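You operate a simulated robot arm through the tools that you are given. There is no shell and no other tool. Be economical: measure what you need, move in short steps, check, and stop when the job is done.

Carry out the task below with a simulated two-armed robot. There is one attempt and no reset: what you move stays moved.

JOB
Open the top white drawer, put the white cloth on the top of the grey table away inside and shut the drawer again. Fetch the small roller and stand it on the shelf under the wooden bench. Take the ring from the open end of the bench with the blue door and put it on the board there. Put the blue print block from the open end of the bench with the blue door on the near end of the blue cabinet top and the green print block on the draining board. Fetch the scrub pad and set it on the shallow grey tray. Pick up the black rod with one hand, pass it to the other hand and put it on the bed of the blue frame. Open the third chest drawer from the top, take the crumpled scrap from the top of the beige drawer chest and leave it inside and shut the drawer again. Take the swatch book labelled "matt" from the top of the beige drawer chest and leave it on the left end of the lift table. Open the second chest drawer from the top, take the bundle from the top of the beige drawer chest and leave it inside, then shut the drawer. Any order will do. Set down upright: small roller.

The check looks at the end state, three seconds after you hand in, the way a careful person would. Anything else that was tipped, shoved, dropped, spilled or broken makes it a failure. Flat cloth is picked up by pressing the open fingertips on it (5 to 10 N) and closing them slowly along it; thin cloth reads only 2 to 8 mm in the jaws.

ROBOT AND FRAMES
Two 7-joint arms with two-finger parallel grippers on one trunk, on a base that drives. Base frame: it is fixed to the floor where the robot stands at the start and does not move with it; the origin is under the middle of the robot, x ahead of it, y to its left, z up. Units: m, degrees, N and s.
The left shoulder is at the start at [0.03, 0.119, 1.06], the right one opposite. With the tool pointing down near the work surface each hand reaches from about 0.18 to 0.48 m from the robot's upright axis, wherever it stands, measured 20 degrees to its own side. Places, roughly: bed of the blue frame (29x17 cm) [-3.46, -1.28, 0.82]; black rod (5x5x28 cm) [1, 0.7, 0.9]; board [2, -2.25, 1]; bundle [-4, 8.25, 1]; crumpled scrap (7x6x4 cm) [-3.7, 8.4, 0.9]; draining board [1.7, 0.5, 0.9]; drawer [0.8, 0, 0.6]; drawer2 [-4, 7.9, 0.5]; drawer3 [-4, 7.9, 0.3]; left end of the lift table [-3.2, 11.1, 0.5]; near end of the blue cabinet top [0.8, -0.6, 0.8]; print block [2.25, -2.25, 1]; ring (8x8x2 cm) [2.3, -2.3, 0.9]; scrub pad (7x5x4 cm) [0.6, -0.3, 0.9]; second chest drawer [-3.9, 7.9, 0.5]; shallow grey tray (15x11x3 cm) [-0.5, -4.5, 0.9]; shelf under the wooden bench [-1, -4.4, 0.3]; small roller (7x3x9 cm) [2.1, -3.1, 0.5]; swatch book [-3.75, 8, 1]; third chest drawer [-3.9, 7.9, 0.3]; top white drawer [0.7, 0, 0.7]; white cloth (11x7x3 cm) [1, -4, 0.8]. Payload 3.43 kg a hand.
The TCP of each hand is the grasp point between the finger pads, 0.03 m short of the fingertips. In the tool frame z runs along the fingers and y along their closing line. Largest opening 0.094 m; finger width 0.028, thickness 0.01; the body of the gripper, 0.05 by 0.096 m, starts 0.055 m behind the TCP.
Orientation is that of the tool frame in the base frame, as a unit quaternion [x, y, z, w]. With the fingers straight down and closing along the base's y, the tool's x points along the base's -x, its y along +y and its z along -z.

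CONTROLS
- The arms move only by the tool move_arm. It takes "left_series", "right_series" or both (then of equal length, played together; a hand with none holds still); each is a list of rows, each an object (a shift or turn left out is 0, a gripper value left out holds the last) with "dr": the turn, a rotation vector about the base's x, y, z in degrees, a list of three; "offset": the shift along the base's x, y, z in m, a list of three; "fingers": the finger opening in m, from 0 to 0.094. In form: [{"dr": [ax, ay, az], "offset": [tx, ty, tz], "fingers": fingers}, ...]. A call has 1 to 10 rows; each row shifts and turns the commanded pose from where the row before left it. Rows are played at 5 a second. More than 0.05 m and 8.6 degrees between two rows, or a gripper value outside its range, and nothing of the call is played. Where a pose cannot be reached the arm comes as near as it can. A force on the tool above 40 N (or 10 N above the force at the start of the call, whichever is more), or a blocked arm, ends the call early, and 0.2 s more pass. The fingers move at their own pace (about 0.072 m/s each) and stop on an object; they squeeze with about 38 N. The grip force told is the motor's: it shows also when the fingers shut on nothing. Time passes only in rows, and 0.2 s behind the last, so rows that do not move let the fingers close. It gives the time, the measured TCP pose, the force on the tool (base axes), the opening and the grip force at its end, in the units of the frame above (readings bear some noise), with the torque about the TCP (base axes, N m) and any sound that the robot's microphone picked up.
- Cameras (640 x 400 px; columns grow to the right, rows downward): "scene" is now at [0.0239, -0.013, 1.7454]; the picture's right is [-0.22, -0.97, 0.00], its down [-0.90, 0.20, -0.39] and it looks along [0.38, -0.09, -0.92] (base axes); focal length 283 px, centre (320, 200). "left" rides on the left gripper at [0.076, -0.014, -0.102] in its tool frame; the picture's right is [0.18, 0.98, 0.00], its down [-0.75, 0.14, -0.64] and it looks along [-0.63, 0.12, 0.77] (tool axes); focal length 243 px, centre (320, 200). "right" rides on the right gripper at [0.076, 0.014, -0.103] in its tool frame; the picture's right is [-0.18, 0.98, 0.00], its down [-0.75, -0.14, -0.64] and it looks along [-0.63, -0.12, 0.77] (tool axes); focal length 243 px, centre (320, 200). There is no depth. A picture from a camera that has moved, and an enlarged one, comes with that camera's place and axes in the base frame and with its lens.
- grab_frame(camera): a new picture of that camera. It takes no simulated time.
- lift_body(by): slides the trunk up (or, below 0, down) by that many m; the arms and the scene camera ride with it, the base frame stays. It gives what a move gives, with no picture.
- roll_base(legs): drives the robot by 1 to 6 legs, each [ahead, turn to the left] in m and degrees, along the robot's own axes; the way and the turn of a leg run together, so that a leg with both is an arc; at most 1.5 m and 180 degrees a leg. The arms and the cameras ride along, it lands a little off, and it stops where it bumps. It gives what a move gives.
- aim_head(pan, tilt): turns the head with the scene camera to pan (to the left, within 143 degrees either way) and tilt (down, from -29 to 69), counted from straight ahead of the robot. It gives what a move gives.
- close_up(camera, box): a new picture of the part [left, top, right, bottom] of that camera's present view, enlarged. It takes no simulated time.
- finish_job(): hands the job in; it is judged then, once.

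Go step by step. Nothing tells you exact positions but the pictures and the camera data: compare them with the known pose of the tool, close in by small moves and look again before you grip or let go. The budget is 598 turns and 370 pictures, counting those below and the enlarged ones. Unless the task says otherwise, let go and move clear before handing in, and close with one line.

The tools are called by a JSON object that holds its "api" and its "payload". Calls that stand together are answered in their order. move_arm: Moves the arms, as the interface text tells. Its arguments: {"type":"object","properties":{"left_series":{"type":"array","items":{"type":"object","properties":{"dr":{"type":"array","items":{"type":"number"}},"offset":{"type":"array","items":{"type":"number"}},"fingers":{"type":"number"}}}},"right_series":{"type":"array","items":{"type":"object","properties":{"dr":{"type":"array","items":{"type":"number"}},"offset":{"type":"array","items":{"type":"number"}},"fingers":{"type":"number"}}}}},"required":[]} The other tools are called the same way: lift_body (by) slides the trunk up or down; roll_base (legs) drives the base; aim_head (pan, tilt) turns the head that bears the scene camera; grab_frame (camera) takes a picture; close_up (camera, box) takes an enlarged picture of a part of a camera's view; finish_job () hands the job in.

At the start:

```text
clock: 0.0
left_position: [0.4281, -0.0294, 1.1122]
left_tcp_rot: [0.0, 1.0, 0.0, 0.0]
left_contact_force: [0.2, 0.3, 0.1]
left_torque: [0.02, 0.0, -0.04]
left_finger_gap: 0.0939
left_grasp_force: 0.1
right_position: [0.2317, -0.362, 1.1043]
right_tcp_rot: [0.001, 1.0, -0.001, 0.0]
right_contact_force: [-0.3, 0.5, -0.3]
right_torque: [0.0, 0.03, 0.02]
right_finger_gap: 0.094
right_grasp_force: 0.1
trunk travel left (down, up): [-0.325, 0.085]
robot x, y, heading: [0.0014, 0.0035, 0.0]
head pan, tilt: [-12.8, 67.1]
```

scene: 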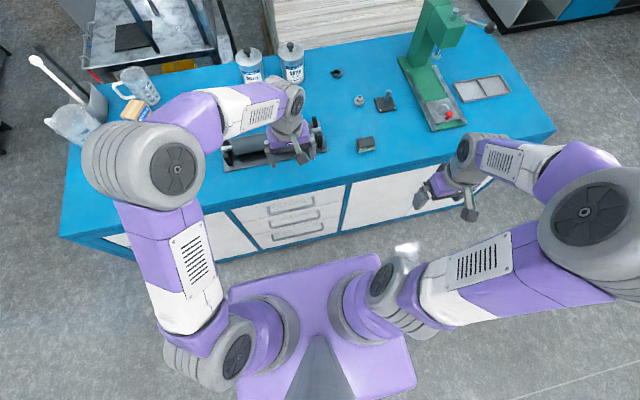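
right: 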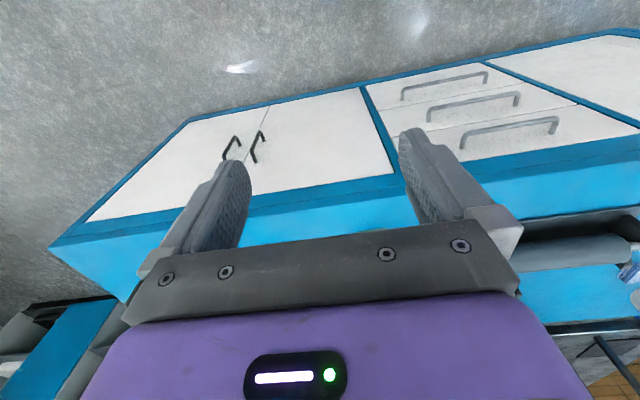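
left: 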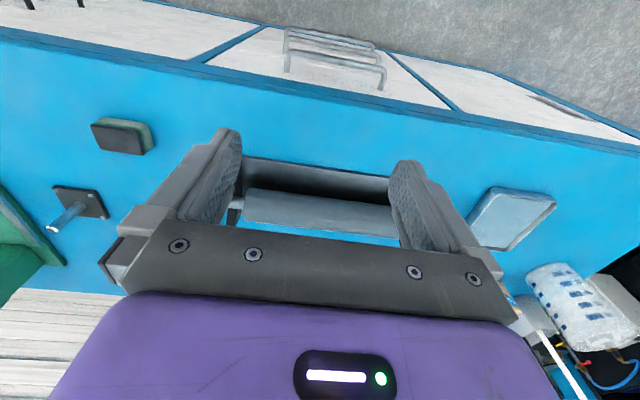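

I see the blue cabinet in front with white drawers and several items on top. First I'll look around with the head.

{"api": "aim_head", "payload": {"pan": 0, "tilt": 35}}

{"api": "grab_frame", "payload": {"camera": "scene"}}

{"api": "aim_head", "payload": {"pan": -60, "tilt": 20}}

{"api": "grab_frame", "payload": {"camera": "scene"}}

{"api": "aim_head", "payload": {"pan": -130, "tilt": 15}}

{"api": "grab_frame", "payload": {"camera": "scene"}}

{"api": "aim_head", "payload": {"pan": 120, "tilt": 10}}

{"api": "grab_frame", "payload": {"camera": "scene"}}

```text
clock: 1.0
left_position: [0.4284, -0.0292, 1.1109]
left_tcp_rot: [0.0, 1.0, 0.0, -0.001]
left_contact_force: [-0.7, -1.0, -0.5]
left_torque: [0.0, -0.01, 0.0]
left_finger_gap: 0.0943
left_grasp_force: 0.0
right_position: [0.2333, -0.3597, 1.1045]
right_tcp_rot: [0.001, 1.0, -0.001, 0.0]
right_contact_force: [0.5, 0.2, -1.3]
right_torque: [0.01, 0.01, -0.02]
right_finger_gap: 0.0939
right_grasp_force: 0.1
trunk travel left (down, up): [-0.325, 0.085]
robot x, y, heading: [-0.0022, -0.0009, -0.2]
head pan, tilt: [0.0, 35.0]
```

```text
366 pictures are left
camera scene: at [0.0553, -0.0001, 1.7873], right [0.0, -1.0, 0.0], down [-0.57, 0.0, -0.82], along [0.82, 0.0, -0.57], focal length 283 px, centre (320, 200)
```

scene: 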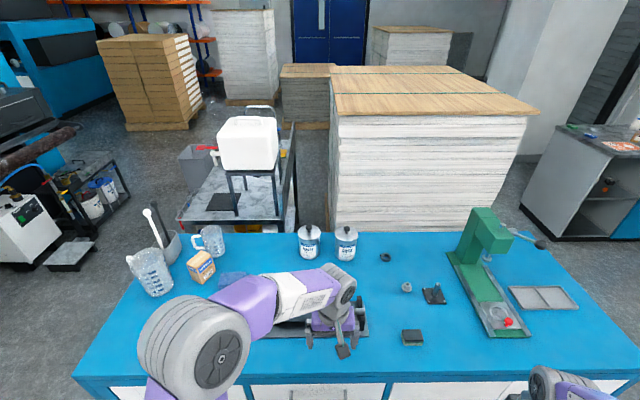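

```text
clock: 2.3
left_position: [0.428, -0.0297, 1.1112]
left_tcp_rot: [0.0, 1.0, 0.0, 0.0]
left_contact_force: [-0.4, 0.0, -0.2]
left_torque: [-0.02, 0.0, 0.01]
left_finger_gap: 0.094
left_grasp_force: 0.2
right_position: [0.2317, -0.3601, 1.1034]
right_tcp_rot: [0.001, 1.0, 0.0, 0.0]
right_contact_force: [0.4, -0.8, -0.8]
right_torque: [-0.01, -0.01, -0.02]
right_finger_gap: 0.0938
right_grasp_force: 0.0
trunk travel left (down, up): [-0.325, 0.085]
robot x, y, heading: [-0.0021, -0.0019, -0.1]
head pan, tilt: [-60.0, 20.0]
```

```text
365 pictures are left
camera scene: at [0.0138, -0.0807, 1.8112], right [-0.87, -0.5, 0.0], down [-0.17, 0.3, -0.94], along [0.47, -0.81, -0.34], focal length 283 px, centre (320, 200)
```

scene: 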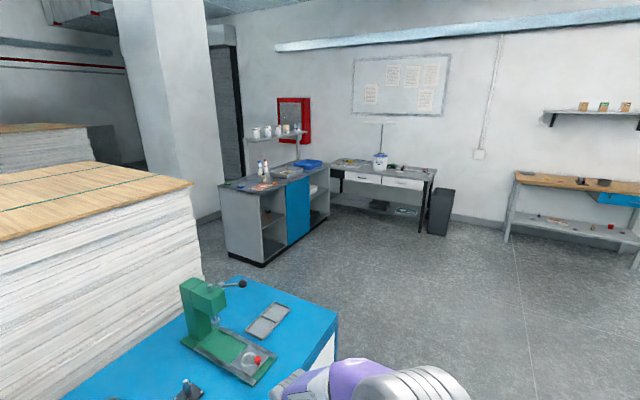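

```text
clock: 3.7
left_position: [0.4288, -0.029, 1.1125]
left_tcp_rot: [0.0, 1.0, 0.0, -0.001]
left_contact_force: [0.0, 0.1, -0.1]
left_torque: [0.0, -0.04, 0.01]
left_finger_gap: 0.094
left_grasp_force: 0.1
right_position: [0.2325, -0.3622, 1.1045]
right_tcp_rot: [0.0, 1.0, -0.001, 0.0]
right_contact_force: [0.2, -0.7, 0.4]
right_torque: [-0.03, 0.02, -0.01]
right_finger_gap: 0.0942
right_grasp_force: 0.0
trunk travel left (down, up): [-0.325, 0.085]
robot x, y, heading: [0.002, 0.0015, -0.1]
head pan, tilt: [-130.0, 15.0]
```

```text
364 pictures are left
camera scene: at [-0.0928, -0.0717, 1.8194], right [-0.77, 0.64, 0.0], down [0.17, 0.2, -0.97], along [-0.62, -0.74, -0.26], focal length 283 px, centre (320, 200)
```

scene: 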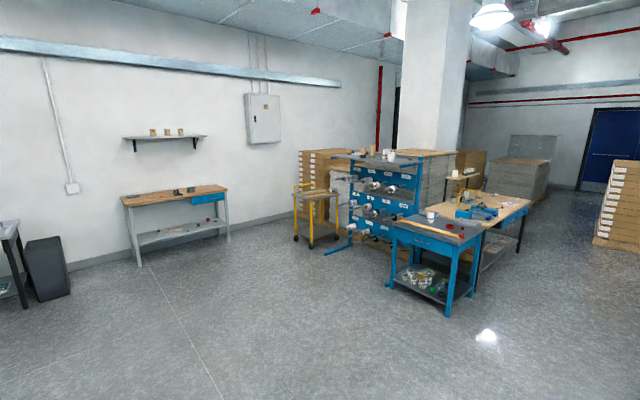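

```text
clock: 7.2
left_position: [0.4283, -0.0301, 1.1118]
left_tcp_rot: [0.0, 1.0, 0.001, 0.0]
left_contact_force: [-0.1, -1.1, -0.2]
left_torque: [-0.01, -0.02, -0.03]
left_finger_gap: 0.0941
left_grasp_force: 0.2
right_position: [0.232, -0.3609, 1.1055]
right_tcp_rot: [0.001, 1.0, 0.0, 0.0]
right_contact_force: [0.0, 0.2, -0.2]
right_torque: [-0.03, -0.02, -0.02]
right_finger_gap: 0.094
right_grasp_force: 0.1
trunk travel left (down, up): [-0.325, 0.085]
robot x, y, heading: [-0.0013, 0.0001, -0.0]
head pan, tilt: [120.0, 10.0]
```

```text
363 pictures are left
camera scene: at [-0.0793, 0.0804, 1.8275], right [0.87, 0.5, 0.0], down [0.09, -0.15, -0.98], along [-0.49, 0.85, -0.17], focal length 283 px, centre (320, 200)
```

scene: 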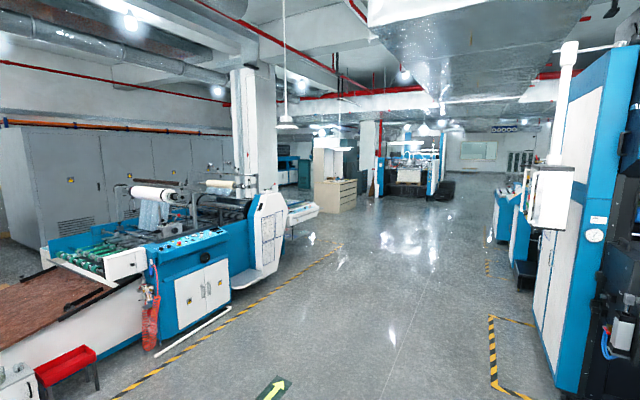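

{"api": "aim_head", "payload": {"pan": 20, "tilt": 40}}

{"api": "grab_frame", "payload": {"camera": "scene"}}

{"api": "close_up", "payload": {"camera": "scene", "box": [160, 100, 400, 250]}}

```text
clock: 8.9
left_position: [0.429, -0.0294, 1.1117]
left_tcp_rot: [0.0, 1.0, 0.0, 0.0]
left_contact_force: [0.0, 0.3, -0.1]
left_torque: [-0.01, 0.01, 0.0]
left_finger_gap: 0.0941
left_grasp_force: 0.1
right_position: [0.2319, -0.3607, 1.1032]
right_tcp_rot: [0.001, 1.0, 0.0, -0.001]
right_contact_force: [0.0, -0.3, 0.4]
right_torque: [0.01, -0.01, 0.0]
right_finger_gap: 0.0941
right_grasp_force: 0.1
trunk travel left (down, up): [-0.325, 0.085]
robot x, y, heading: [-0.0009, -0.0038, -0.1]
head pan, tilt: [20.0, 40.0]
```

```text
362 pictures are left
camera scene: at [0.0471, 0.0291, 1.7798], right [0.34, -0.94, 0.0], down [-0.6, -0.22, -0.77], along [0.72, 0.26, -0.64], focal length 283 px, centre (320, 200)
```

scene: 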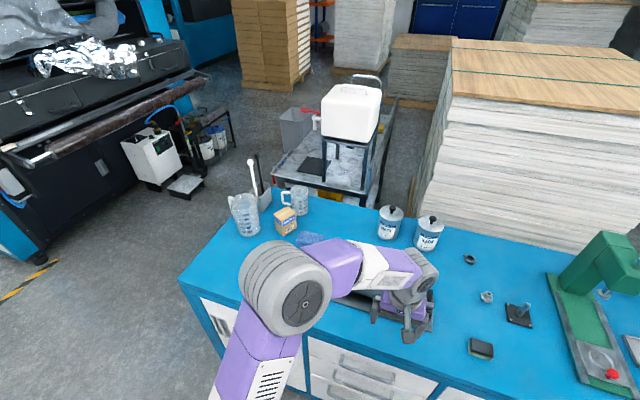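

```text
2.67 times, centred on (280, 175) of scene
camera zoom: at [0.0471, 0.0291, 1.7798], right [0.34, -0.94, 0.0], down [-0.6, -0.22, -0.77], along [0.72, 0.26, -0.64], focal length 754 px, centre (427, 267)
```

zoom: 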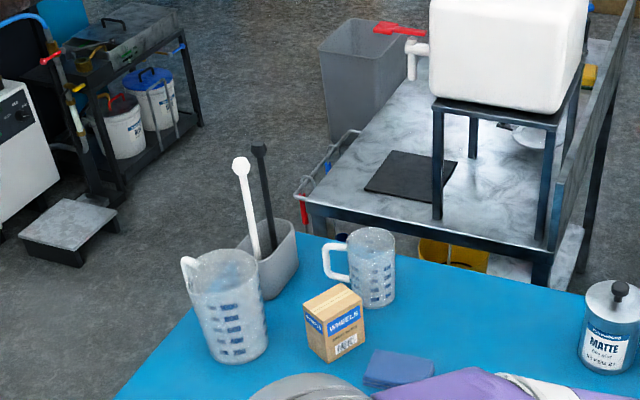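

The black rod stands in the pot at the far left corner of the blue cabinet. I'll drive round to the cabinet's left end and look from there.

{"api": "roll_base", "payload": {"legs": [[0, 90], [1.3, 0], [0, -90], [0.9, 0]]}}

{"api": "aim_head", "payload": {"pan": -70, "tilt": 35}}

{"api": "grab_frame", "payload": {"camera": "scene"}}

```text
clock: 27.5
left_position: [1.2787, 1.2987, 1.1109]
left_tcp_rot: [-0.012, 1.0, 0.0, 0.0]
left_contact_force: [-0.5, 0.5, -0.5]
left_torque: [0.01, 0.0, 0.0]
left_finger_gap: 0.094
left_grasp_force: 0.0
right_position: [1.0896, 0.9615, 1.1051]
right_tcp_rot: [-0.011, 1.0, -0.001, -0.001]
right_contact_force: [0.4, 0.6, -0.4]
right_torque: [-0.02, -0.05, -0.02]
right_finger_gap: 0.0941
right_grasp_force: 0.1
trunk travel left (down, up): [-0.325, 0.085]
robot x, y, heading: [0.8463, 1.3142, 1.2]
head pan, tilt: [20.0, 40.0]
```

```text
clock: 29.2
left_position: [1.2779, 1.2979, 1.1111]
left_tcp_rot: [-0.011, 1.0, 0.001, -0.001]
left_contact_force: [-0.4, 0.9, -0.1]
left_torque: [-0.02, 0.03, 0.01]
left_finger_gap: 0.0943
left_grasp_force: 0.1
right_position: [1.0891, 0.9615, 1.1034]
right_tcp_rot: [-0.011, 1.0, -0.001, -0.001]
right_contact_force: [-0.3, -0.2, 0.7]
right_torque: [0.01, 0.0, 0.01]
right_finger_gap: 0.0939
right_grasp_force: 0.0
trunk travel left (down, up): [-0.325, 0.085]
robot x, y, heading: [0.8534, 1.3205, 1.4]
head pan, tilt: [-70.0, 35.0]
```

```text
360 pictures are left
camera scene: at [0.8482, 1.2348, 1.7874], right [-0.93, -0.36, 0.0], down [-0.21, 0.53, -0.82], along [0.3, -0.76, -0.57], focal length 283 px, centre (320, 200)
```

scene: 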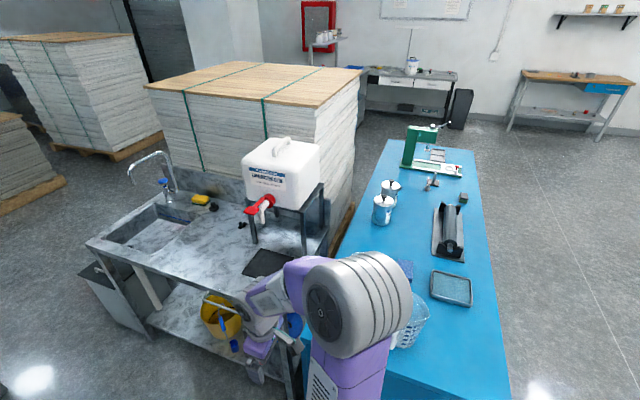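

{"api": "roll_base", "payload": {"legs": [[0, -91.3]]}}

{"api": "aim_head", "payload": {"pan": 0, "tilt": 60}}

{"api": "grab_frame", "payload": {"camera": "scene"}}

{"api": "grab_frame", "payload": {"camera": "left"}}

```text
clock: 33.4
left_position: [0.8256, 0.8885, 1.1113]
left_tcp_rot: [0.702, 0.713, 0.0, 0.0]
left_contact_force: [-0.2, 0.6, 0.9]
left_torque: [-0.03, -0.01, 0.0]
left_finger_gap: 0.0941
left_grasp_force: 0.1
right_position: [0.4916, 1.0793, 1.1037]
right_tcp_rot: [0.701, 0.713, -0.001, 0.0]
right_contact_force: [-0.1, -0.2, 0.6]
right_torque: [0.0, -0.01, -0.01]
right_finger_gap: 0.0938
right_grasp_force: 0.0
trunk travel left (down, up): [-0.325, 0.085]
robot x, y, heading: [0.8479, 1.3153, -89.2]
head pan, tilt: [-70.0, 35.0]
```

```text
clock: 34.8
left_position: [0.8271, 0.8898, 1.1116]
left_tcp_rot: [0.701, 0.713, 0.0, 0.0]
left_contact_force: [0.4, 0.0, -0.5]
left_torque: [0.02, -0.04, 0.0]
left_finger_gap: 0.0938
left_grasp_force: 0.1
right_position: [0.4914, 1.0788, 1.1047]
right_tcp_rot: [0.701, 0.713, -0.001, 0.0]
right_contact_force: [0.3, 0.4, 1.0]
right_torque: [-0.03, 0.04, -0.03]
right_finger_gap: 0.094
right_grasp_force: 0.1
trunk travel left (down, up): [-0.325, 0.085]
robot x, y, heading: [0.8469, 1.3152, -89.1]
head pan, tilt: [0.0, 60.0]
```

```text
359 pictures are left
camera scene: at [0.8466, 1.2809, 1.7531], right [-1.0, -0.02, 0.0], down [-0.01, 0.87, -0.5], along [0.01, -0.5, -0.87], focal length 283 px, centre (320, 200)
```

scene: 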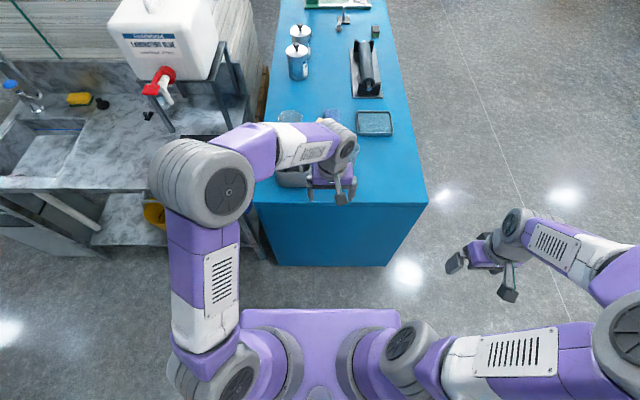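

```text
358 pictures are left
camera left: at [0.8114, 0.965, 1.2132], right [0.98, 0.2, 0.0], down [0.15, -0.75, 0.64], along [0.13, -0.63, -0.77], focal length 243 px, centre (320, 200)
```

left: 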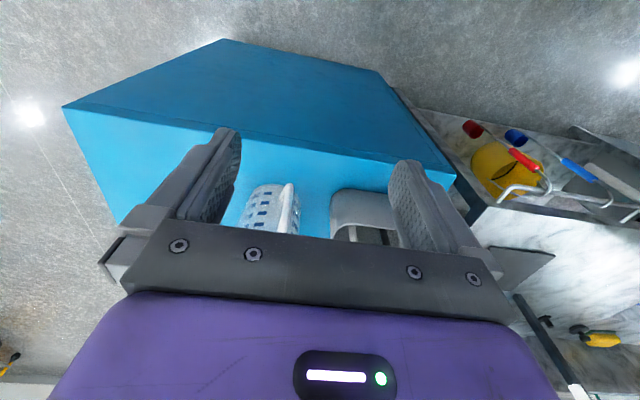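

{"api": "move_arm", "payload": {"left_series": [{"offset": [-0.03, 0.04, 0]}, {"offset": [-0.03, 0.04, 0]}, {"offset": [-0.03, 0.04, 0]}, {"offset": [-0.03, 0.04, 0]}, {"offset": [-0.03, 0.03, 0]}]}}

{"api": "aim_head", "payload": {"pan": 10, "tilt": 50}}

{"api": "close_up", "payload": {"camera": "scene", "box": [200, 50, 440, 200]}}

{"api": "grab_frame", "payload": {"camera": "left"}}

```text
clock: 36.0
left_position: [0.6739, 1.0774, 1.1121]
left_tcp_rot: [0.701, 0.713, 0.001, 0.0]
left_contact_force: [0.5, 0.4, -0.2]
left_torque: [-0.02, -0.02, -0.03]
left_finger_gap: 0.0939
left_grasp_force: 0.2
right_position: [0.4902, 1.0807, 1.1034]
right_tcp_rot: [0.702, 0.713, 0.0, 0.0]
right_contact_force: [0.2, -1.0, 0.3]
right_torque: [-0.02, 0.02, 0.02]
right_finger_gap: 0.094
right_grasp_force: 0.0
trunk travel left (down, up): [-0.325, 0.085]
robot x, y, heading: [0.8489, 1.3165, -89.0]
head pan, tilt: [0.0, 60.0]
```

```text
clock: 36.7
left_position: [0.6742, 1.0763, 1.1125]
left_tcp_rot: [0.701, 0.713, 0.0, 0.001]
left_contact_force: [-0.6, -0.6, 0.5]
left_torque: [0.0, 0.02, 0.0]
left_finger_gap: 0.0942
left_grasp_force: 0.1
right_position: [0.4915, 1.0794, 1.1041]
right_tcp_rot: [0.701, 0.713, 0.0, 0.0]
right_contact_force: [0.2, 0.8, 0.3]
right_torque: [-0.02, 0.01, 0.03]
right_finger_gap: 0.094
right_grasp_force: 0.1
trunk travel left (down, up): [-0.325, 0.085]
robot x, y, heading: [0.8465, 1.3183, -89.0]
head pan, tilt: [10.0, 50.0]
```

```text
2.67 times, centred on (320, 125) of scene
camera zoom: at [0.8604, 1.2718, 1.7656], right [-0.98, -0.19, 0.0], down [-0.15, 0.75, -0.64], along [0.12, -0.63, -0.77], focal length 754 px, centre (320, 400)
```

zoom: 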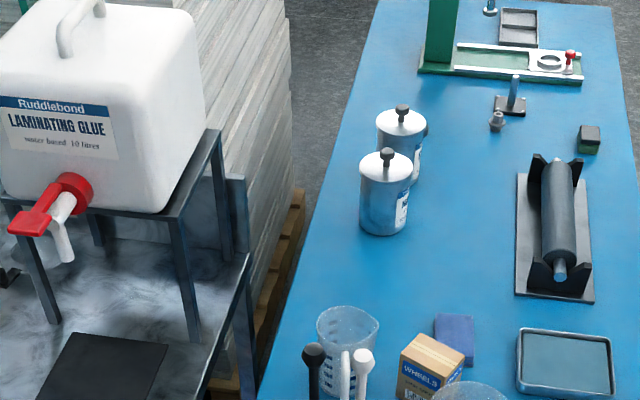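

```text
356 pictures are left
camera left: at [0.6597, 1.1526, 1.2146], right [0.98, 0.2, 0.0], down [0.15, -0.75, 0.64], along [0.13, -0.63, -0.77], focal length 243 px, centre (320, 200)
```

left: 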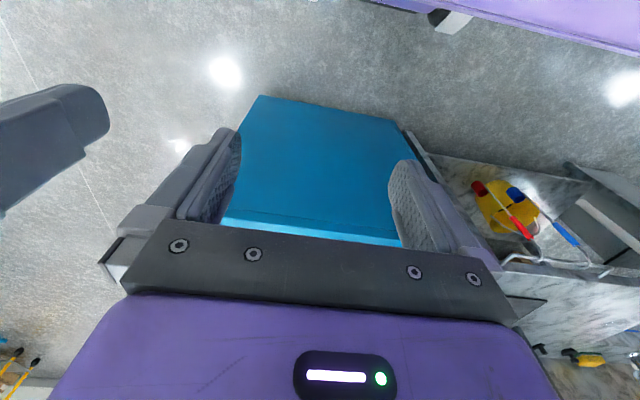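

{"api": "close_up", "payload": {"camera": "scene", "box": [260, 160, 420, 260]}}

{"api": "grab_frame", "payload": {"camera": "scene"}}

```text
4.00 times, centred on (340, 210) of scene
camera zoom: at [0.8604, 1.2718, 1.7656], right [-0.98, -0.19, 0.0], down [-0.15, 0.75, -0.64], along [0.12, -0.63, -0.77], focal length 1131 px, centre (240, 160)
```

zoom: 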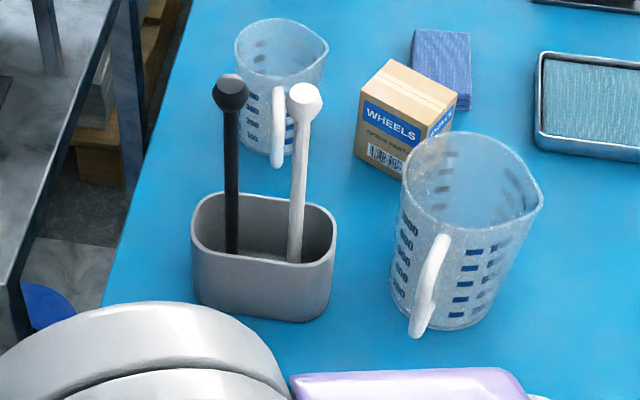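

```text
354 pictures are left
camera scene: at [0.8604, 1.2718, 1.7656], right [-0.98, -0.19, 0.0], down [-0.15, 0.75, -0.64], along [0.12, -0.63, -0.77], focal length 283 px, centre (320, 200)
```

scene: 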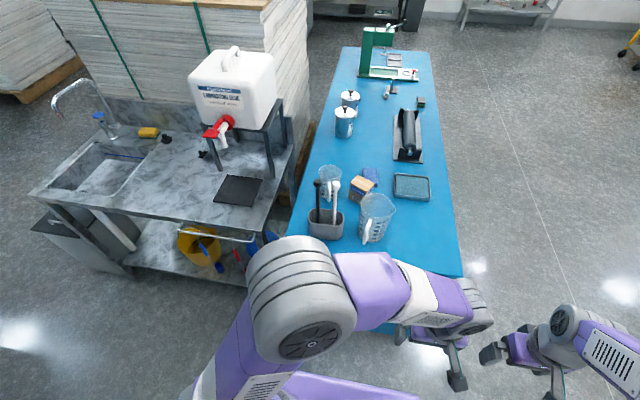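

{"api": "roll_base", "payload": {"legs": [[0.15, 0]]}}

{"api": "move_arm", "payload": {"left_series": [{"dr": [-8.5, 0, 0]}, {"dr": [-8.5, 0, 0]}, {"dr": [-8.5, 0, 0]}, {"dr": [-8.5, 0, 0]}, {"dr": [-8.5, 0, 0]}, {"dr": [-8.5, 0, 0]}, {"dr": [-8.5, 0, 0], "fingers": 0.05}, {"dr": [-8.5, 0, 0]}, {"dr": [-8.5, 0, 0]}, {"dr": [-8.5, 0, 0]}]}}

{"api": "grab_frame", "payload": {"camera": "scene"}}

```text
clock: 38.1
left_position: [0.6763, 0.9291, 1.1136]
left_tcp_rot: [0.702, 0.712, -0.001, 0.0]
left_contact_force: [-0.5, 1.0, 0.0]
left_torque: [0.05, 0.01, 0.01]
left_finger_gap: 0.094
left_grasp_force: 0.0
right_position: [0.4954, 0.9328, 1.1036]
right_tcp_rot: [0.702, 0.712, -0.001, -0.001]
right_contact_force: [-0.7, -0.3, -0.7]
right_torque: [-0.01, 0.0, 0.01]
right_finger_gap: 0.0941
right_grasp_force: 0.1
trunk travel left (down, up): [-0.325, 0.085]
robot x, y, heading: [0.8507, 1.1715, -89.0]
head pan, tilt: [10.0, 50.0]
```

```text
clock: 39.3
left_position: [0.7197, 0.8635, 1.1317]
left_tcp_rot: [0.572, 0.763, -0.232, 0.193]
left_contact_force: [-0.2, -0.1, 0.6]
left_torque: [0.03, -0.02, -0.01]
left_finger_gap: 0.0938
left_grasp_force: 0.0
right_position: [0.4942, 0.9325, 1.1045]
right_tcp_rot: [0.702, 0.712, 0.0, -0.001]
right_contact_force: [0.6, 0.3, -0.5]
right_torque: [0.01, 0.01, 0.01]
right_finger_gap: 0.0939
right_grasp_force: 0.1
trunk travel left (down, up): [-0.325, 0.085]
robot x, y, heading: [0.8518, 1.1705, -89.1]
head pan, tilt: [10.0, 50.0]
stopped in row 6 (left hand): the arm was blocked; the commanded pose is now the measured one
```

```text
353 pictures are left
camera scene: at [0.8632, 1.1249, 1.7656], right [-0.98, -0.19, 0.0], down [-0.15, 0.75, -0.64], along [0.12, -0.63, -0.77], focal length 283 px, centre (320, 200)
```

scene: 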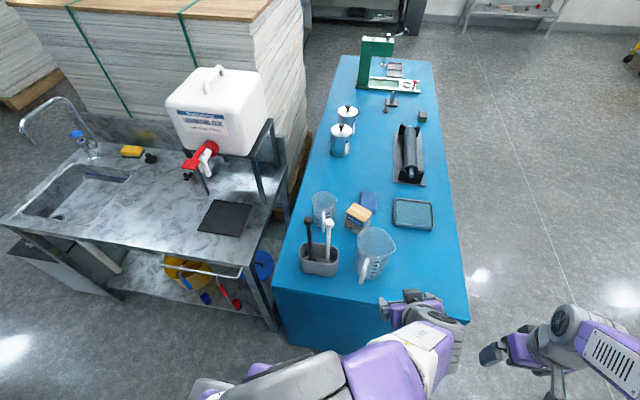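

{"api": "move_arm", "payload": {"left_series": [{"offset": [0.04, 0.02, 0.0]}, {"offset": [0.04, 0.02, 0.0]}, {"offset": [0.04, 0.02, 0.0], "dr": [0.2, -3, -4.3]}, {"offset": [0.04, 0, 0.0], "dr": [0.2, -3, -4.3]}, {"offset": [0.04, 0, 0.0], "dr": [0.2, -3, -4.3]}]}}

{"api": "grab_frame", "payload": {"camera": "scene"}}

```text
clock: 40.5
left_position: [0.8678, 0.889, 1.1627]
left_tcp_rot: [0.672, 0.677, -0.201, 0.222]
left_contact_force: [0.0, 0.0, -0.2]
left_torque: [0.0, 0.03, 0.0]
left_finger_gap: 0.094
left_grasp_force: 0.0
left hand out of reach, approached as far as the arm can: row 3, 4, 5
right_position: [0.4948, 0.9326, 1.104]
right_tcp_rot: [0.701, 0.713, -0.001, -0.001]
right_contact_force: [-0.2, 0.7, -0.5]
right_torque: [-0.03, 0.02, 0.02]
right_finger_gap: 0.0938
right_grasp_force: 0.2
trunk travel left (down, up): [-0.325, 0.085]
robot x, y, heading: [0.85, 1.1706, -89.1]
head pan, tilt: [10.0, 50.0]
```

```text
352 pictures are left
camera scene: at [0.8643, 1.1246, 1.7656], right [-0.98, -0.19, 0.0], down [-0.15, 0.75, -0.64], along [0.12, -0.63, -0.77], focal length 283 px, centre (320, 200)
```

scene: 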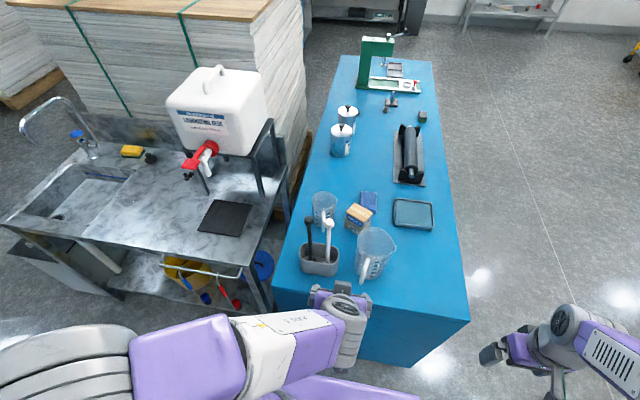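

{"api": "move_arm", "payload": {"left_series": [{"offset": [0.03, -0.02, 0.0]}, {"offset": [0.03, -0.02, 0.0]}, {"offset": [0.03, -0.02, 0.0], "dr": [-5, 0, 0]}, {"offset": [0.02, -0.02, 0.0], "dr": [-5, 0, 0]}]}}

```text
clock: 41.5
left_position: [0.9668, 0.7898, 1.1764]
left_tcp_rot: [0.65, 0.658, -0.26, 0.279]
left_contact_force: [0.0, -0.3, -0.6]
left_torque: [-0.02, -0.01, -0.02]
left_finger_gap: 0.0941
left_grasp_force: 0.0
left hand out of reach, approached as far as the arm can: row 1, 3, 4
right_position: [0.4938, 0.9326, 1.1049]
right_tcp_rot: [0.701, 0.713, -0.001, 0.0]
right_contact_force: [0.6, -0.8, -0.1]
right_torque: [0.02, 0.01, 0.02]
right_finger_gap: 0.0938
right_grasp_force: 0.0
trunk travel left (down, up): [-0.325, 0.085]
robot x, y, heading: [0.8521, 1.1699, -88.8]
head pan, tilt: [10.0, 50.0]
```

{"api": "move_arm", "payload": {"left_series": [{"offset": [0.013, 0.0, -0.03], "fingers": 0.05}, {"offset": [0.0, 0.0, -0.03]}, {"offset": [0.0, 0, -0.03]}]}}

{"api": "grab_frame", "payload": {"camera": "left"}}

{"api": "grab_frame", "payload": {"camera": "scene"}}

```text
clock: 42.3
left_position: [0.9735, 0.7615, 1.0946]
left_tcp_rot: [0.651, 0.657, -0.259, 0.278]
left_contact_force: [0.2, 0.1, 0.7]
left_torque: [0.01, 0.01, 0.0]
left_finger_gap: 0.05
left_grasp_force: 0.0
left hand out of reach, approached as far as the arm can: row 1, 2, 3
right_position: [0.494, 0.9315, 1.1033]
right_tcp_rot: [0.701, 0.713, 0.0, -0.001]
right_contact_force: [-0.7, -0.2, 0.1]
right_torque: [-0.01, 0.01, -0.01]
right_finger_gap: 0.0938
right_grasp_force: 0.1
trunk travel left (down, up): [-0.325, 0.085]
robot x, y, heading: [0.8491, 1.1725, -89.0]
head pan, tilt: [10.0, 50.0]
```

```text
351 pictures are left
camera left: at [0.9573, 0.8866, 1.1129], right [0.98, 0.15, -0.11], down [0.12, -0.08, 0.99], along [0.14, -0.99, -0.1], focal length 243 px, centre (320, 200)
```

left: 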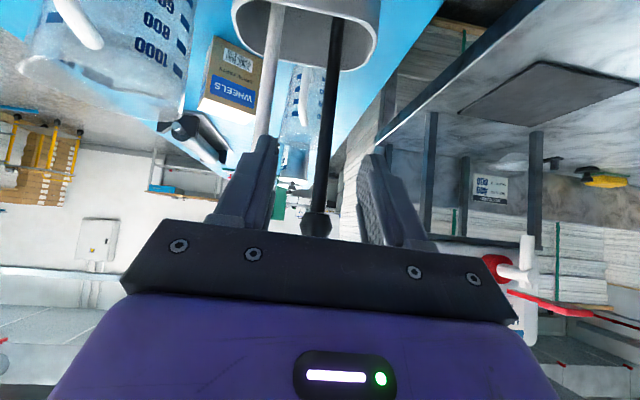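

```text
350 pictures are left
camera scene: at [0.8627, 1.1236, 1.7656], right [-0.98, -0.19, 0.0], down [-0.15, 0.75, -0.64], along [0.12, -0.63, -0.77], focal length 283 px, centre (320, 200)
```

scene: 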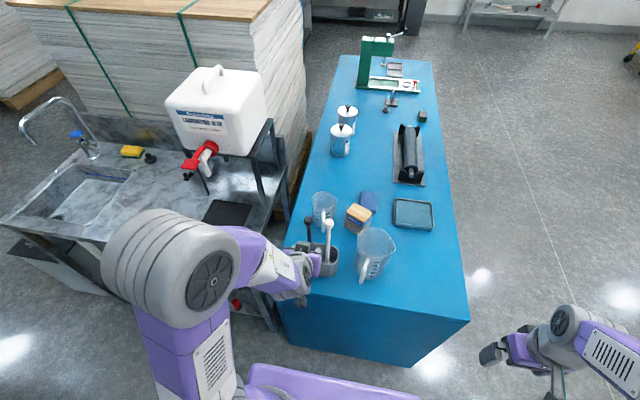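

{"api": "move_arm", "payload": {"left_series": [{"offset": [0.005, -0.02, -0.02]}, {"offset": [0.005, -0.02, -0.02]}]}}

```text
clock: 42.9
left_position: [0.9861, 0.7212, 1.0576]
left_tcp_rot: [0.65, 0.657, -0.261, 0.28]
left_contact_force: [-0.3, 0.1, 0.2]
left_torque: [-0.02, 0.0, 0.01]
left_finger_gap: 0.0502
left_grasp_force: 0.1
right_position: [0.4942, 0.9335, 1.1034]
right_tcp_rot: [0.702, 0.713, 0.0, 0.0]
right_contact_force: [-0.4, -0.4, -0.2]
right_torque: [0.01, 0.02, -0.02]
right_finger_gap: 0.094
right_grasp_force: 0.2
trunk travel left (down, up): [-0.325, 0.085]
robot x, y, heading: [0.8504, 1.1663, -89.2]
head pan, tilt: [10.0, 50.0]
```

{"api": "move_arm", "payload": {"left_series": [{"offset": [0.0, -0.02, -0.022]}, {"offset": [0.0, -0.022, -0.024]}]}}

{"api": "grab_frame", "payload": {"camera": "left"}}

```text
clock: 43.5
left_position: [0.9862, 0.679, 1.0099]
left_tcp_rot: [0.65, 0.657, -0.261, 0.28]
left_contact_force: [-0.1, 0.3, -0.2]
left_torque: [-0.02, 0.03, -0.02]
left_finger_gap: 0.0501
left_grasp_force: 0.0
right_position: [0.494, 0.9317, 1.1058]
right_tcp_rot: [0.702, 0.712, 0.0, 0.0]
right_contact_force: [0.0, 0.7, 0.4]
right_torque: [0.0, 0.0, 0.03]
right_finger_gap: 0.0939
right_grasp_force: 0.1
trunk travel left (down, up): [-0.325, 0.085]
robot x, y, heading: [0.8559, 1.1701, -89.0]
head pan, tilt: [10.0, 50.0]
```

```text
349 pictures are left
camera left: at [0.9689, 0.8061, 1.0275], right [0.98, 0.15, -0.11], down [0.12, -0.08, 0.99], along [0.14, -0.99, -0.09], focal length 243 px, centre (320, 200)
```

left: 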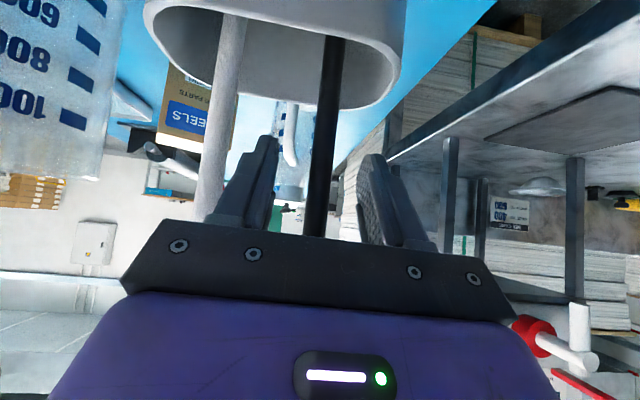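

{"api": "move_arm", "payload": {"left_series": [{"fingers": 0.0}, {}, {}, {}]}}

{"api": "grab_frame", "payload": {"camera": "left"}}

```text
clock: 44.5
left_position: [0.9848, 0.6797, 1.0097]
left_tcp_rot: [0.65, 0.657, -0.261, 0.279]
left_contact_force: [-0.8, 0.3, 0.4]
left_torque: [-0.09, 0.01, -0.02]
left_finger_gap: 0.016
left_grasp_force: 38.0
right_position: [0.4944, 0.9319, 1.1044]
right_tcp_rot: [0.702, 0.713, -0.001, 0.0]
right_contact_force: [-0.5, 0.4, -0.4]
right_torque: [-0.02, 0.04, -0.03]
right_finger_gap: 0.094
right_grasp_force: 0.0
trunk travel left (down, up): [-0.325, 0.085]
robot x, y, heading: [0.8512, 1.1699, -88.9]
head pan, tilt: [10.0, 50.0]
```

```text
348 pictures are left
camera left: at [0.9685, 0.8067, 1.0278], right [0.98, 0.15, -0.11], down [0.12, -0.08, 0.99], along [0.14, -0.99, -0.09], focal length 243 px, centre (320, 200)
```

left: 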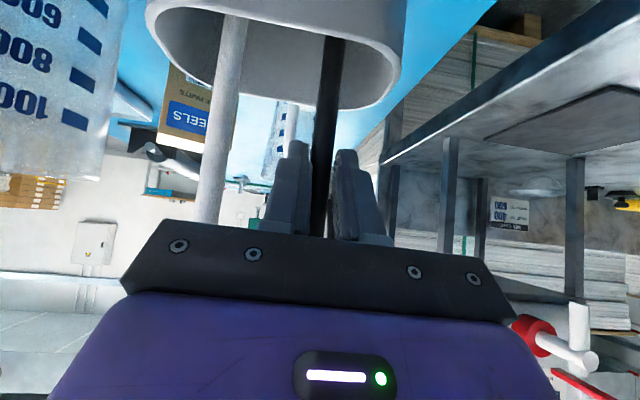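

{"api": "lift_body", "payload": {"by": 0.08}}

{"api": "move_arm", "payload": {"left_series": [{"offset": [0, 0, 0.03]}, {"offset": [0, 0, 0.03]}, {"offset": [0, 0, 0.03]}, {"offset": [0, 0, 0.03]}, {"offset": [0, 0.03, 0.01]}, {"offset": [0, 0.03, 0]}]}}

{"api": "grab_frame", "payload": {"camera": "scene"}}

```text
clock: 45.7
left_position: [0.9859, 0.6807, 1.0901]
left_tcp_rot: [0.65, 0.657, -0.261, 0.279]
left_contact_force: [0.1, -0.1, -1.3]
left_torque: [-0.01, 0.02, 0.06]
left_finger_gap: 0.0161
left_grasp_force: 37.9
right_position: [0.4941, 0.9337, 1.1833]
right_tcp_rot: [0.701, 0.713, -0.001, 0.001]
right_contact_force: [-0.5, 0.3, 0.2]
right_torque: [0.0, -0.01, 0.01]
right_finger_gap: 0.0939
right_grasp_force: 0.1
trunk travel left (down, up): [-0.405, 0.005]
robot x, y, heading: [0.8542, 1.1714, -88.9]
head pan, tilt: [10.0, 50.0]
```

```text
clock: 47.1
left_position: [0.9859, 0.7422, 1.22]
left_tcp_rot: [0.65, 0.656, -0.261, 0.28]
left_contact_force: [-0.2, 0.8, -0.7]
left_torque: [-0.02, -0.02, 0.0]
left_finger_gap: 0.0161
left_grasp_force: 37.9
right_position: [0.4945, 0.9336, 1.1851]
right_tcp_rot: [0.702, 0.713, 0.0, -0.001]
right_contact_force: [-0.2, -0.7, 0.8]
right_torque: [0.03, -0.01, 0.01]
right_finger_gap: 0.0941
right_grasp_force: 0.1
trunk travel left (down, up): [-0.405, 0.005]
robot x, y, heading: [0.853, 1.1692, -89.1]
head pan, tilt: [10.0, 50.0]
```

```text
347 pictures are left
camera scene: at [0.8627, 1.1257, 1.8457], right [-0.98, -0.19, 0.0], down [-0.15, 0.75, -0.64], along [0.12, -0.63, -0.77], focal length 283 px, centre (320, 200)
```

scene: 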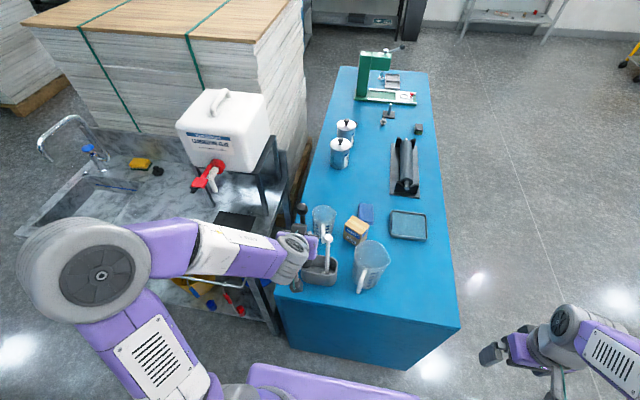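

{"api": "roll_base", "payload": {"legs": [[-0.4, 0]]}}

{"api": "move_arm", "payload": {"left_series": [{"dr": [0, 8, 0]}, {"dr": [0, 8, 0]}, {"dr": [0, 8, 0]}, {"dr": [0, 8, 0]}, {"dr": [0, 8, 0]}, {"dr": [0, 8, 0]}], "right_series": [{"offset": [0.03, -0.01, -0.02], "dr": [0, 0, -8]}, {"offset": [0.03, -0.01, -0.02], "dr": [0, 0, -8]}, {"offset": [0.03, -0.01, -0.02], "dr": [0, 0, -8]}, {"offset": [0.03, 0, -0.02], "dr": [0, 0, -8]}, {"offset": [0.0, 0, -0.02], "dr": [0, 0, -8]}, {"dr": [0, 0, -8]}]}}

{"api": "grab_frame", "payload": {"camera": "scene"}}

```text
clock: 49.6
left_position: [0.9795, 1.1416, 1.2199]
left_tcp_rot: [0.649, 0.658, -0.26, 0.28]
left_contact_force: [0.0, 0.1, -0.9]
left_torque: [0.0, 0.01, -0.01]
left_finger_gap: 0.0161
left_grasp_force: 37.9
right_position: [0.4886, 1.3316, 1.1839]
right_tcp_rot: [0.701, 0.714, -0.001, -0.001]
right_contact_force: [-0.6, 0.5, -0.7]
right_torque: [0.03, 0.04, 0.0]
right_finger_gap: 0.094
right_grasp_force: 0.1
trunk travel left (down, up): [-0.405, 0.005]
robot x, y, heading: [0.8481, 1.5712, -89.0]
head pan, tilt: [10.0, 50.0]
```

```text
clock: 51.0
left_position: [0.9822, 1.1438, 1.2194]
left_tcp_rot: [0.486, 0.715, -0.503, -0.013]
left_contact_force: [0.3, 0.5, -1.8]
left_torque: [0.0, -0.08, 0.01]
left_finger_gap: 0.0161
left_grasp_force: 38.8
right_position: [0.6089, 1.2999, 1.0836]
right_tcp_rot: [0.93, 0.367, 0.0, -0.002]
right_contact_force: [0.2, -1.1, -0.5]
right_torque: [0.0, 0.01, 0.0]
right_finger_gap: 0.0939
right_grasp_force: 0.0
trunk travel left (down, up): [-0.405, 0.005]
robot x, y, heading: [0.8432, 1.5761, -88.9]
head pan, tilt: [10.0, 50.0]
```

```text
346 pictures are left
camera scene: at [0.8582, 1.526, 1.8456], right [-0.98, -0.19, 0.0], down [-0.15, 0.75, -0.64], along [0.12, -0.63, -0.77], focal length 283 px, centre (320, 200)
```

scene: 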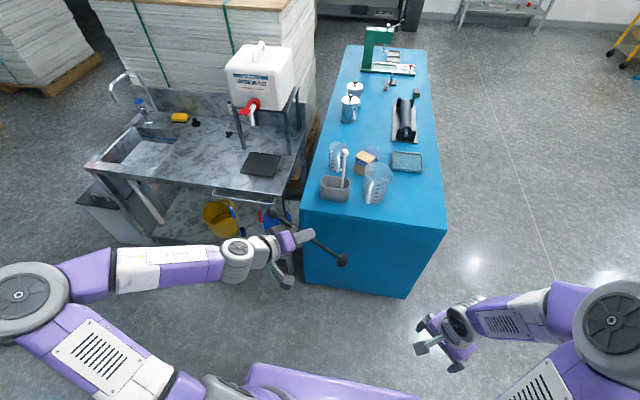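

{"api": "move_arm", "payload": {"right_series": [{"dr": [0, 0, 8.5]}, {"dr": [0, 0, 8.5]}, {"dr": [0, 0, 8.5]}, {"dr": [0, 0, 8.5]}, {"dr": [0, 0, 8.5]}, {"dr": [0, 0, 8.5]}, {"dr": [0, 0, 8.5]}, {"dr": [0, 0, 8.5]}, {"dr": [0, 0, 8.5]}, {"dr": [0, 0, 8.5]}]}}

{"api": "move_arm", "payload": {"right_series": [{"dr": [0, 0, 8.5]}, {"dr": [0, 0, 8.5]}, {"dr": [0, 0, 8.5]}, {"dr": [0, 0, 8.5]}, {"dr": [0, 0, 8.5]}, {"dr": [0, 0, 8.5]}]}}

```text
clock: 53.2
left_position: [0.98, 1.143, 1.2192]
left_tcp_rot: [0.487, 0.715, -0.502, -0.012]
left_contact_force: [-0.3, 0.0, -1.5]
left_torque: [0.01, -0.08, 0.0]
left_finger_gap: 0.016
left_grasp_force: 38.4
right_position: [0.6069, 1.2994, 1.0836]
right_tcp_rot: [0.437, 0.9, 0.0, 0.0]
right_contact_force: [0.4, 0.1, -0.8]
right_torque: [0.03, 0.0, 0.01]
right_finger_gap: 0.0941
right_grasp_force: 0.1
trunk travel left (down, up): [-0.405, 0.005]
robot x, y, heading: [0.8439, 1.5685, -89.0]
head pan, tilt: [10.0, 50.0]
```

```text
clock: 54.6
left_position: [0.9781, 1.1426, 1.2183]
left_tcp_rot: [0.487, 0.714, -0.502, -0.011]
left_contact_force: [0.3, -0.5, -1.0]
left_torque: [-0.01, -0.05, -0.01]
left_finger_gap: 0.0161
left_grasp_force: 38.2
right_position: [0.6066, 1.3011, 1.0841]
right_tcp_rot: [0.007, 1.0, 0.001, 0.0]
right_contact_force: [0.6, 0.7, -0.5]
right_torque: [0.01, -0.03, 0.0]
right_finger_gap: 0.0943
right_grasp_force: 0.1
trunk travel left (down, up): [-0.405, 0.005]
robot x, y, heading: [0.8425, 1.5725, -88.8]
head pan, tilt: [10.0, 50.0]
```

{"api": "move_arm", "payload": {"right_series": [{"offset": [0, -0.01, 0.03], "dr": [0, -6, 0]}, {"offset": [0, -0.02, 0.03], "dr": [0, -6, 0]}, {"offset": [0.0, -0.02, 0.03], "dr": [0, -6, 0]}, {"offset": [0.02, -0.03, 0.03], "dr": [0, -6, 0]}, {"offset": [0.03, -0.03, 0.02], "dr": [0, -6, 0]}, {"offset": [0.03, -0.03, 0], "dr": [0, -6, 0]}, {"offset": [0.03, -0.018, 0], "dr": [0, -6, 0]}, {"offset": [0.03, 0, 0]}, {"offset": [0.03, 0, 0]}]}}

{"api": "grab_frame", "payload": {"camera": "scene"}}

{"api": "grab_frame", "payload": {"camera": "right"}}

```text
clock: 56.6
left_position: [0.9798, 1.1426, 1.2188]
left_tcp_rot: [0.487, 0.715, -0.502, -0.013]
left_contact_force: [0.5, -0.7, -0.9]
left_torque: [0.02, -0.05, 0.0]
left_finger_gap: 0.0162
left_grasp_force: 38.2
right_position: [0.7769, 1.1439, 1.2235]
right_tcp_rot: [0.008, 0.933, 0.002, 0.359]
right_contact_force: [0.2, 0.1, 0.5]
right_torque: [-0.02, 0.01, -0.02]
right_finger_gap: 0.0941
right_grasp_force: 0.0
trunk travel left (down, up): [-0.405, 0.005]
robot x, y, heading: [0.8458, 1.573, -88.8]
head pan, tilt: [10.0, 50.0]
```

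```text
345 pictures are left
camera scene: at [0.8563, 1.5251, 1.8456], right [-0.98, -0.19, 0.0], down [-0.15, 0.75, -0.64], along [0.12, -0.63, -0.77], focal length 283 px, centre (320, 200)
```

scene: 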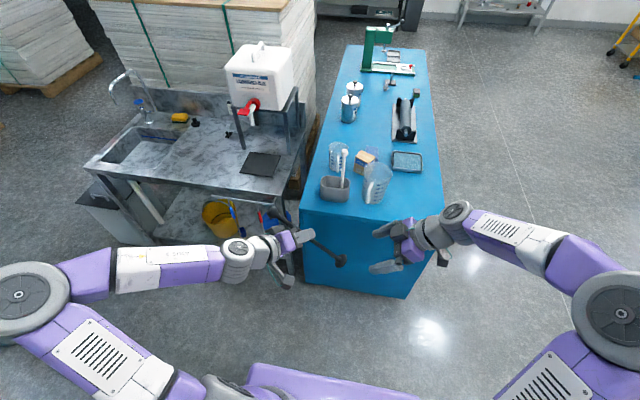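

```text
344 pictures are left
camera right: at [0.6522, 1.1587, 1.2495], right [0.15, 0.98, 0.13], down [0.13, -0.15, 0.98], along [0.98, -0.13, -0.15], focal length 243 px, centre (320, 200)
```

right: 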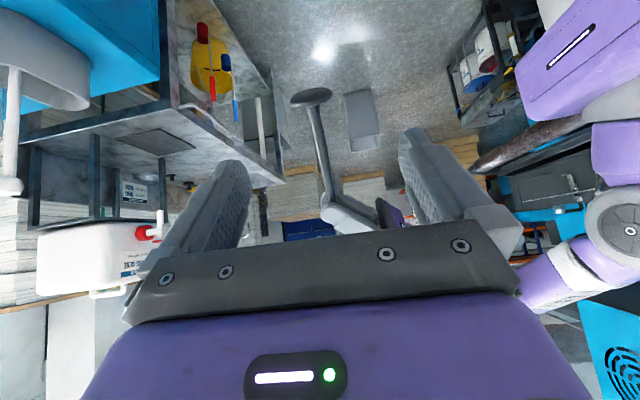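

{"api": "move_arm", "payload": {"right_series": [{"offset": [0.038, 0.0, 0.0]}, {"offset": [0.038, 0, 0.0]}, {"offset": [0.03, 0, -0.033]}, {"offset": [0.032, 0, -0.034]}]}}

{"api": "grab_frame", "payload": {"camera": "right"}}

{"api": "close_up", "payload": {"camera": "scene", "box": [220, 180, 460, 330]}}

```text
clock: 57.6
left_position: [0.9802, 1.1428, 1.2189]
left_tcp_rot: [0.487, 0.714, -0.502, -0.012]
left_contact_force: [-0.5, 0.4, -1.1]
left_torque: [0.02, -0.1, -0.01]
left_finger_gap: 0.0163
left_grasp_force: 37.7
right_position: [0.9153, 1.1431, 1.1583]
right_tcp_rot: [0.009, 0.934, 0.002, 0.357]
right_contact_force: [-0.6, 0.0, 0.4]
right_torque: [-0.02, 0.03, 0.03]
right_finger_gap: 0.0938
right_grasp_force: 0.1
trunk travel left (down, up): [-0.405, 0.005]
robot x, y, heading: [0.8452, 1.5708, -88.7]
head pan, tilt: [10.0, 50.0]
```

```text
343 pictures are left
camera right: at [0.7916, 1.1593, 1.185], right [0.15, 0.98, 0.13], down [0.13, -0.15, 0.98], along [0.98, -0.13, -0.15], focal length 243 px, centre (320, 200)
```

right: 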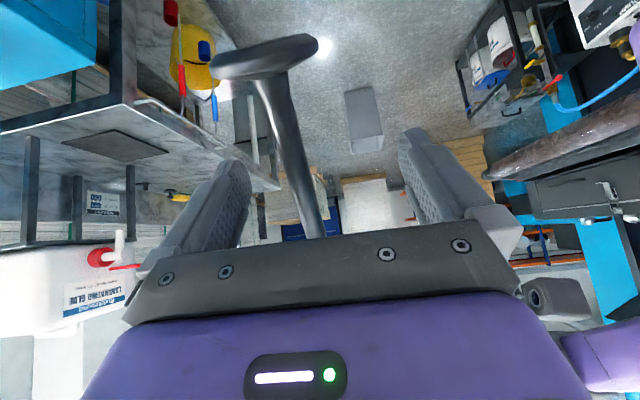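

```text
2.67 times, centred on (340, 255) of scene
camera zoom: at [0.8572, 1.5245, 1.8456], right [-0.98, -0.19, 0.0], down [-0.15, 0.75, -0.64], along [0.12, -0.63, -0.77], focal length 754 px, centre (267, 53)
```

zoom: 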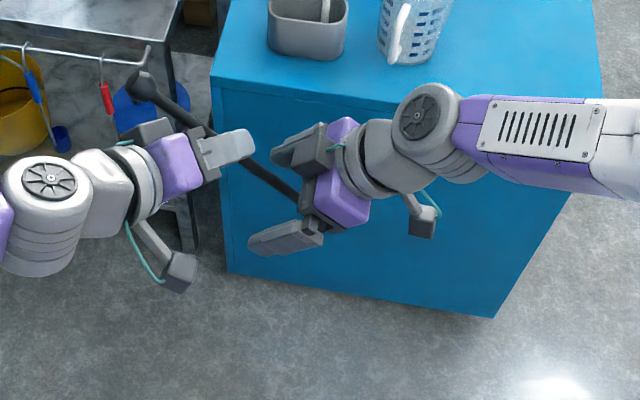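

{"api": "move_arm", "payload": {"right_series": [{"fingers": 0.0}, {}, {}, {}, {}]}}

{"api": "grab_frame", "payload": {"camera": "right"}}

```text
clock: 58.8
left_position: [0.9785, 1.1428, 1.2176]
left_tcp_rot: [0.487, 0.716, -0.5, -0.013]
left_contact_force: [4.3, 19.7, -6.5]
left_torque: [0.54, -0.28, -0.48]
left_finger_gap: 0.0162
left_grasp_force: 38.1
right_position: [0.9136, 1.1428, 1.1596]
right_tcp_rot: [0.011, 0.934, 0.0, 0.358]
right_contact_force: [-4.5, -19.8, 4.5]
right_torque: [0.61, -0.42, -0.78]
right_finger_gap: 0.0135
right_grasp_force: 37.6
trunk travel left (down, up): [-0.405, 0.005]
robot x, y, heading: [0.839, 1.5728, -88.8]
head pan, tilt: [10.0, 50.0]
```

```text
341 pictures are left
camera right: at [0.7895, 1.1588, 1.1861], right [0.16, 0.98, 0.13], down [0.13, -0.15, 0.98], along [0.98, -0.14, -0.15], focal length 243 px, centre (320, 200)
```

right: 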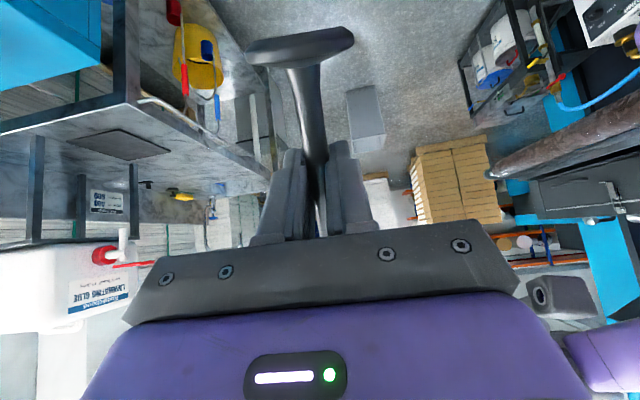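

{"api": "move_arm", "payload": {"left_series": [{"fingers": 0.09}, {}, {}, {"offset": [0.02, 0.028, 0.02]}, {"offset": [0.02, 0.028, 0.02]}, {"offset": [0.02, 0.028, 0.02]}]}}

{"api": "grab_frame", "payload": {"camera": "scene"}}

```text
clock: 60.2
left_position: [1.0424, 1.2143, 1.2824]
left_tcp_rot: [0.49, 0.713, -0.501, -0.015]
left_contact_force: [0.0, 0.3, 0.4]
left_torque: [-0.02, -0.01, 0.0]
left_finger_gap: 0.0902
left_grasp_force: 0.0
left hand out of reach, approached as far as the arm can: row 5, 6
right_position: [0.9139, 1.145, 1.1594]
right_tcp_rot: [0.008, 0.934, 0.002, 0.358]
right_contact_force: [-0.6, 1.0, 0.5]
right_torque: [-0.06, 0.02, 0.0]
right_finger_gap: 0.0121
right_grasp_force: 38.3
trunk travel left (down, up): [-0.405, 0.005]
robot x, y, heading: [0.8458, 1.5701, -89.1]
head pan, tilt: [10.0, 50.0]
```

```text
340 pictures are left
camera scene: at [0.8549, 1.5271, 1.8457], right [-0.98, -0.19, 0.0], down [-0.15, 0.75, -0.64], along [0.12, -0.63, -0.77], focal length 283 px, centre (320, 200)
```

scene: 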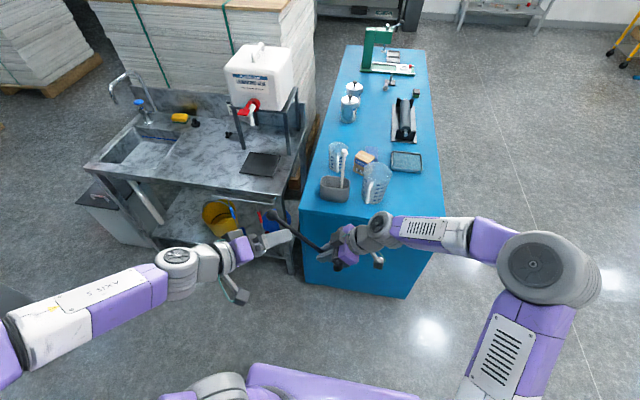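

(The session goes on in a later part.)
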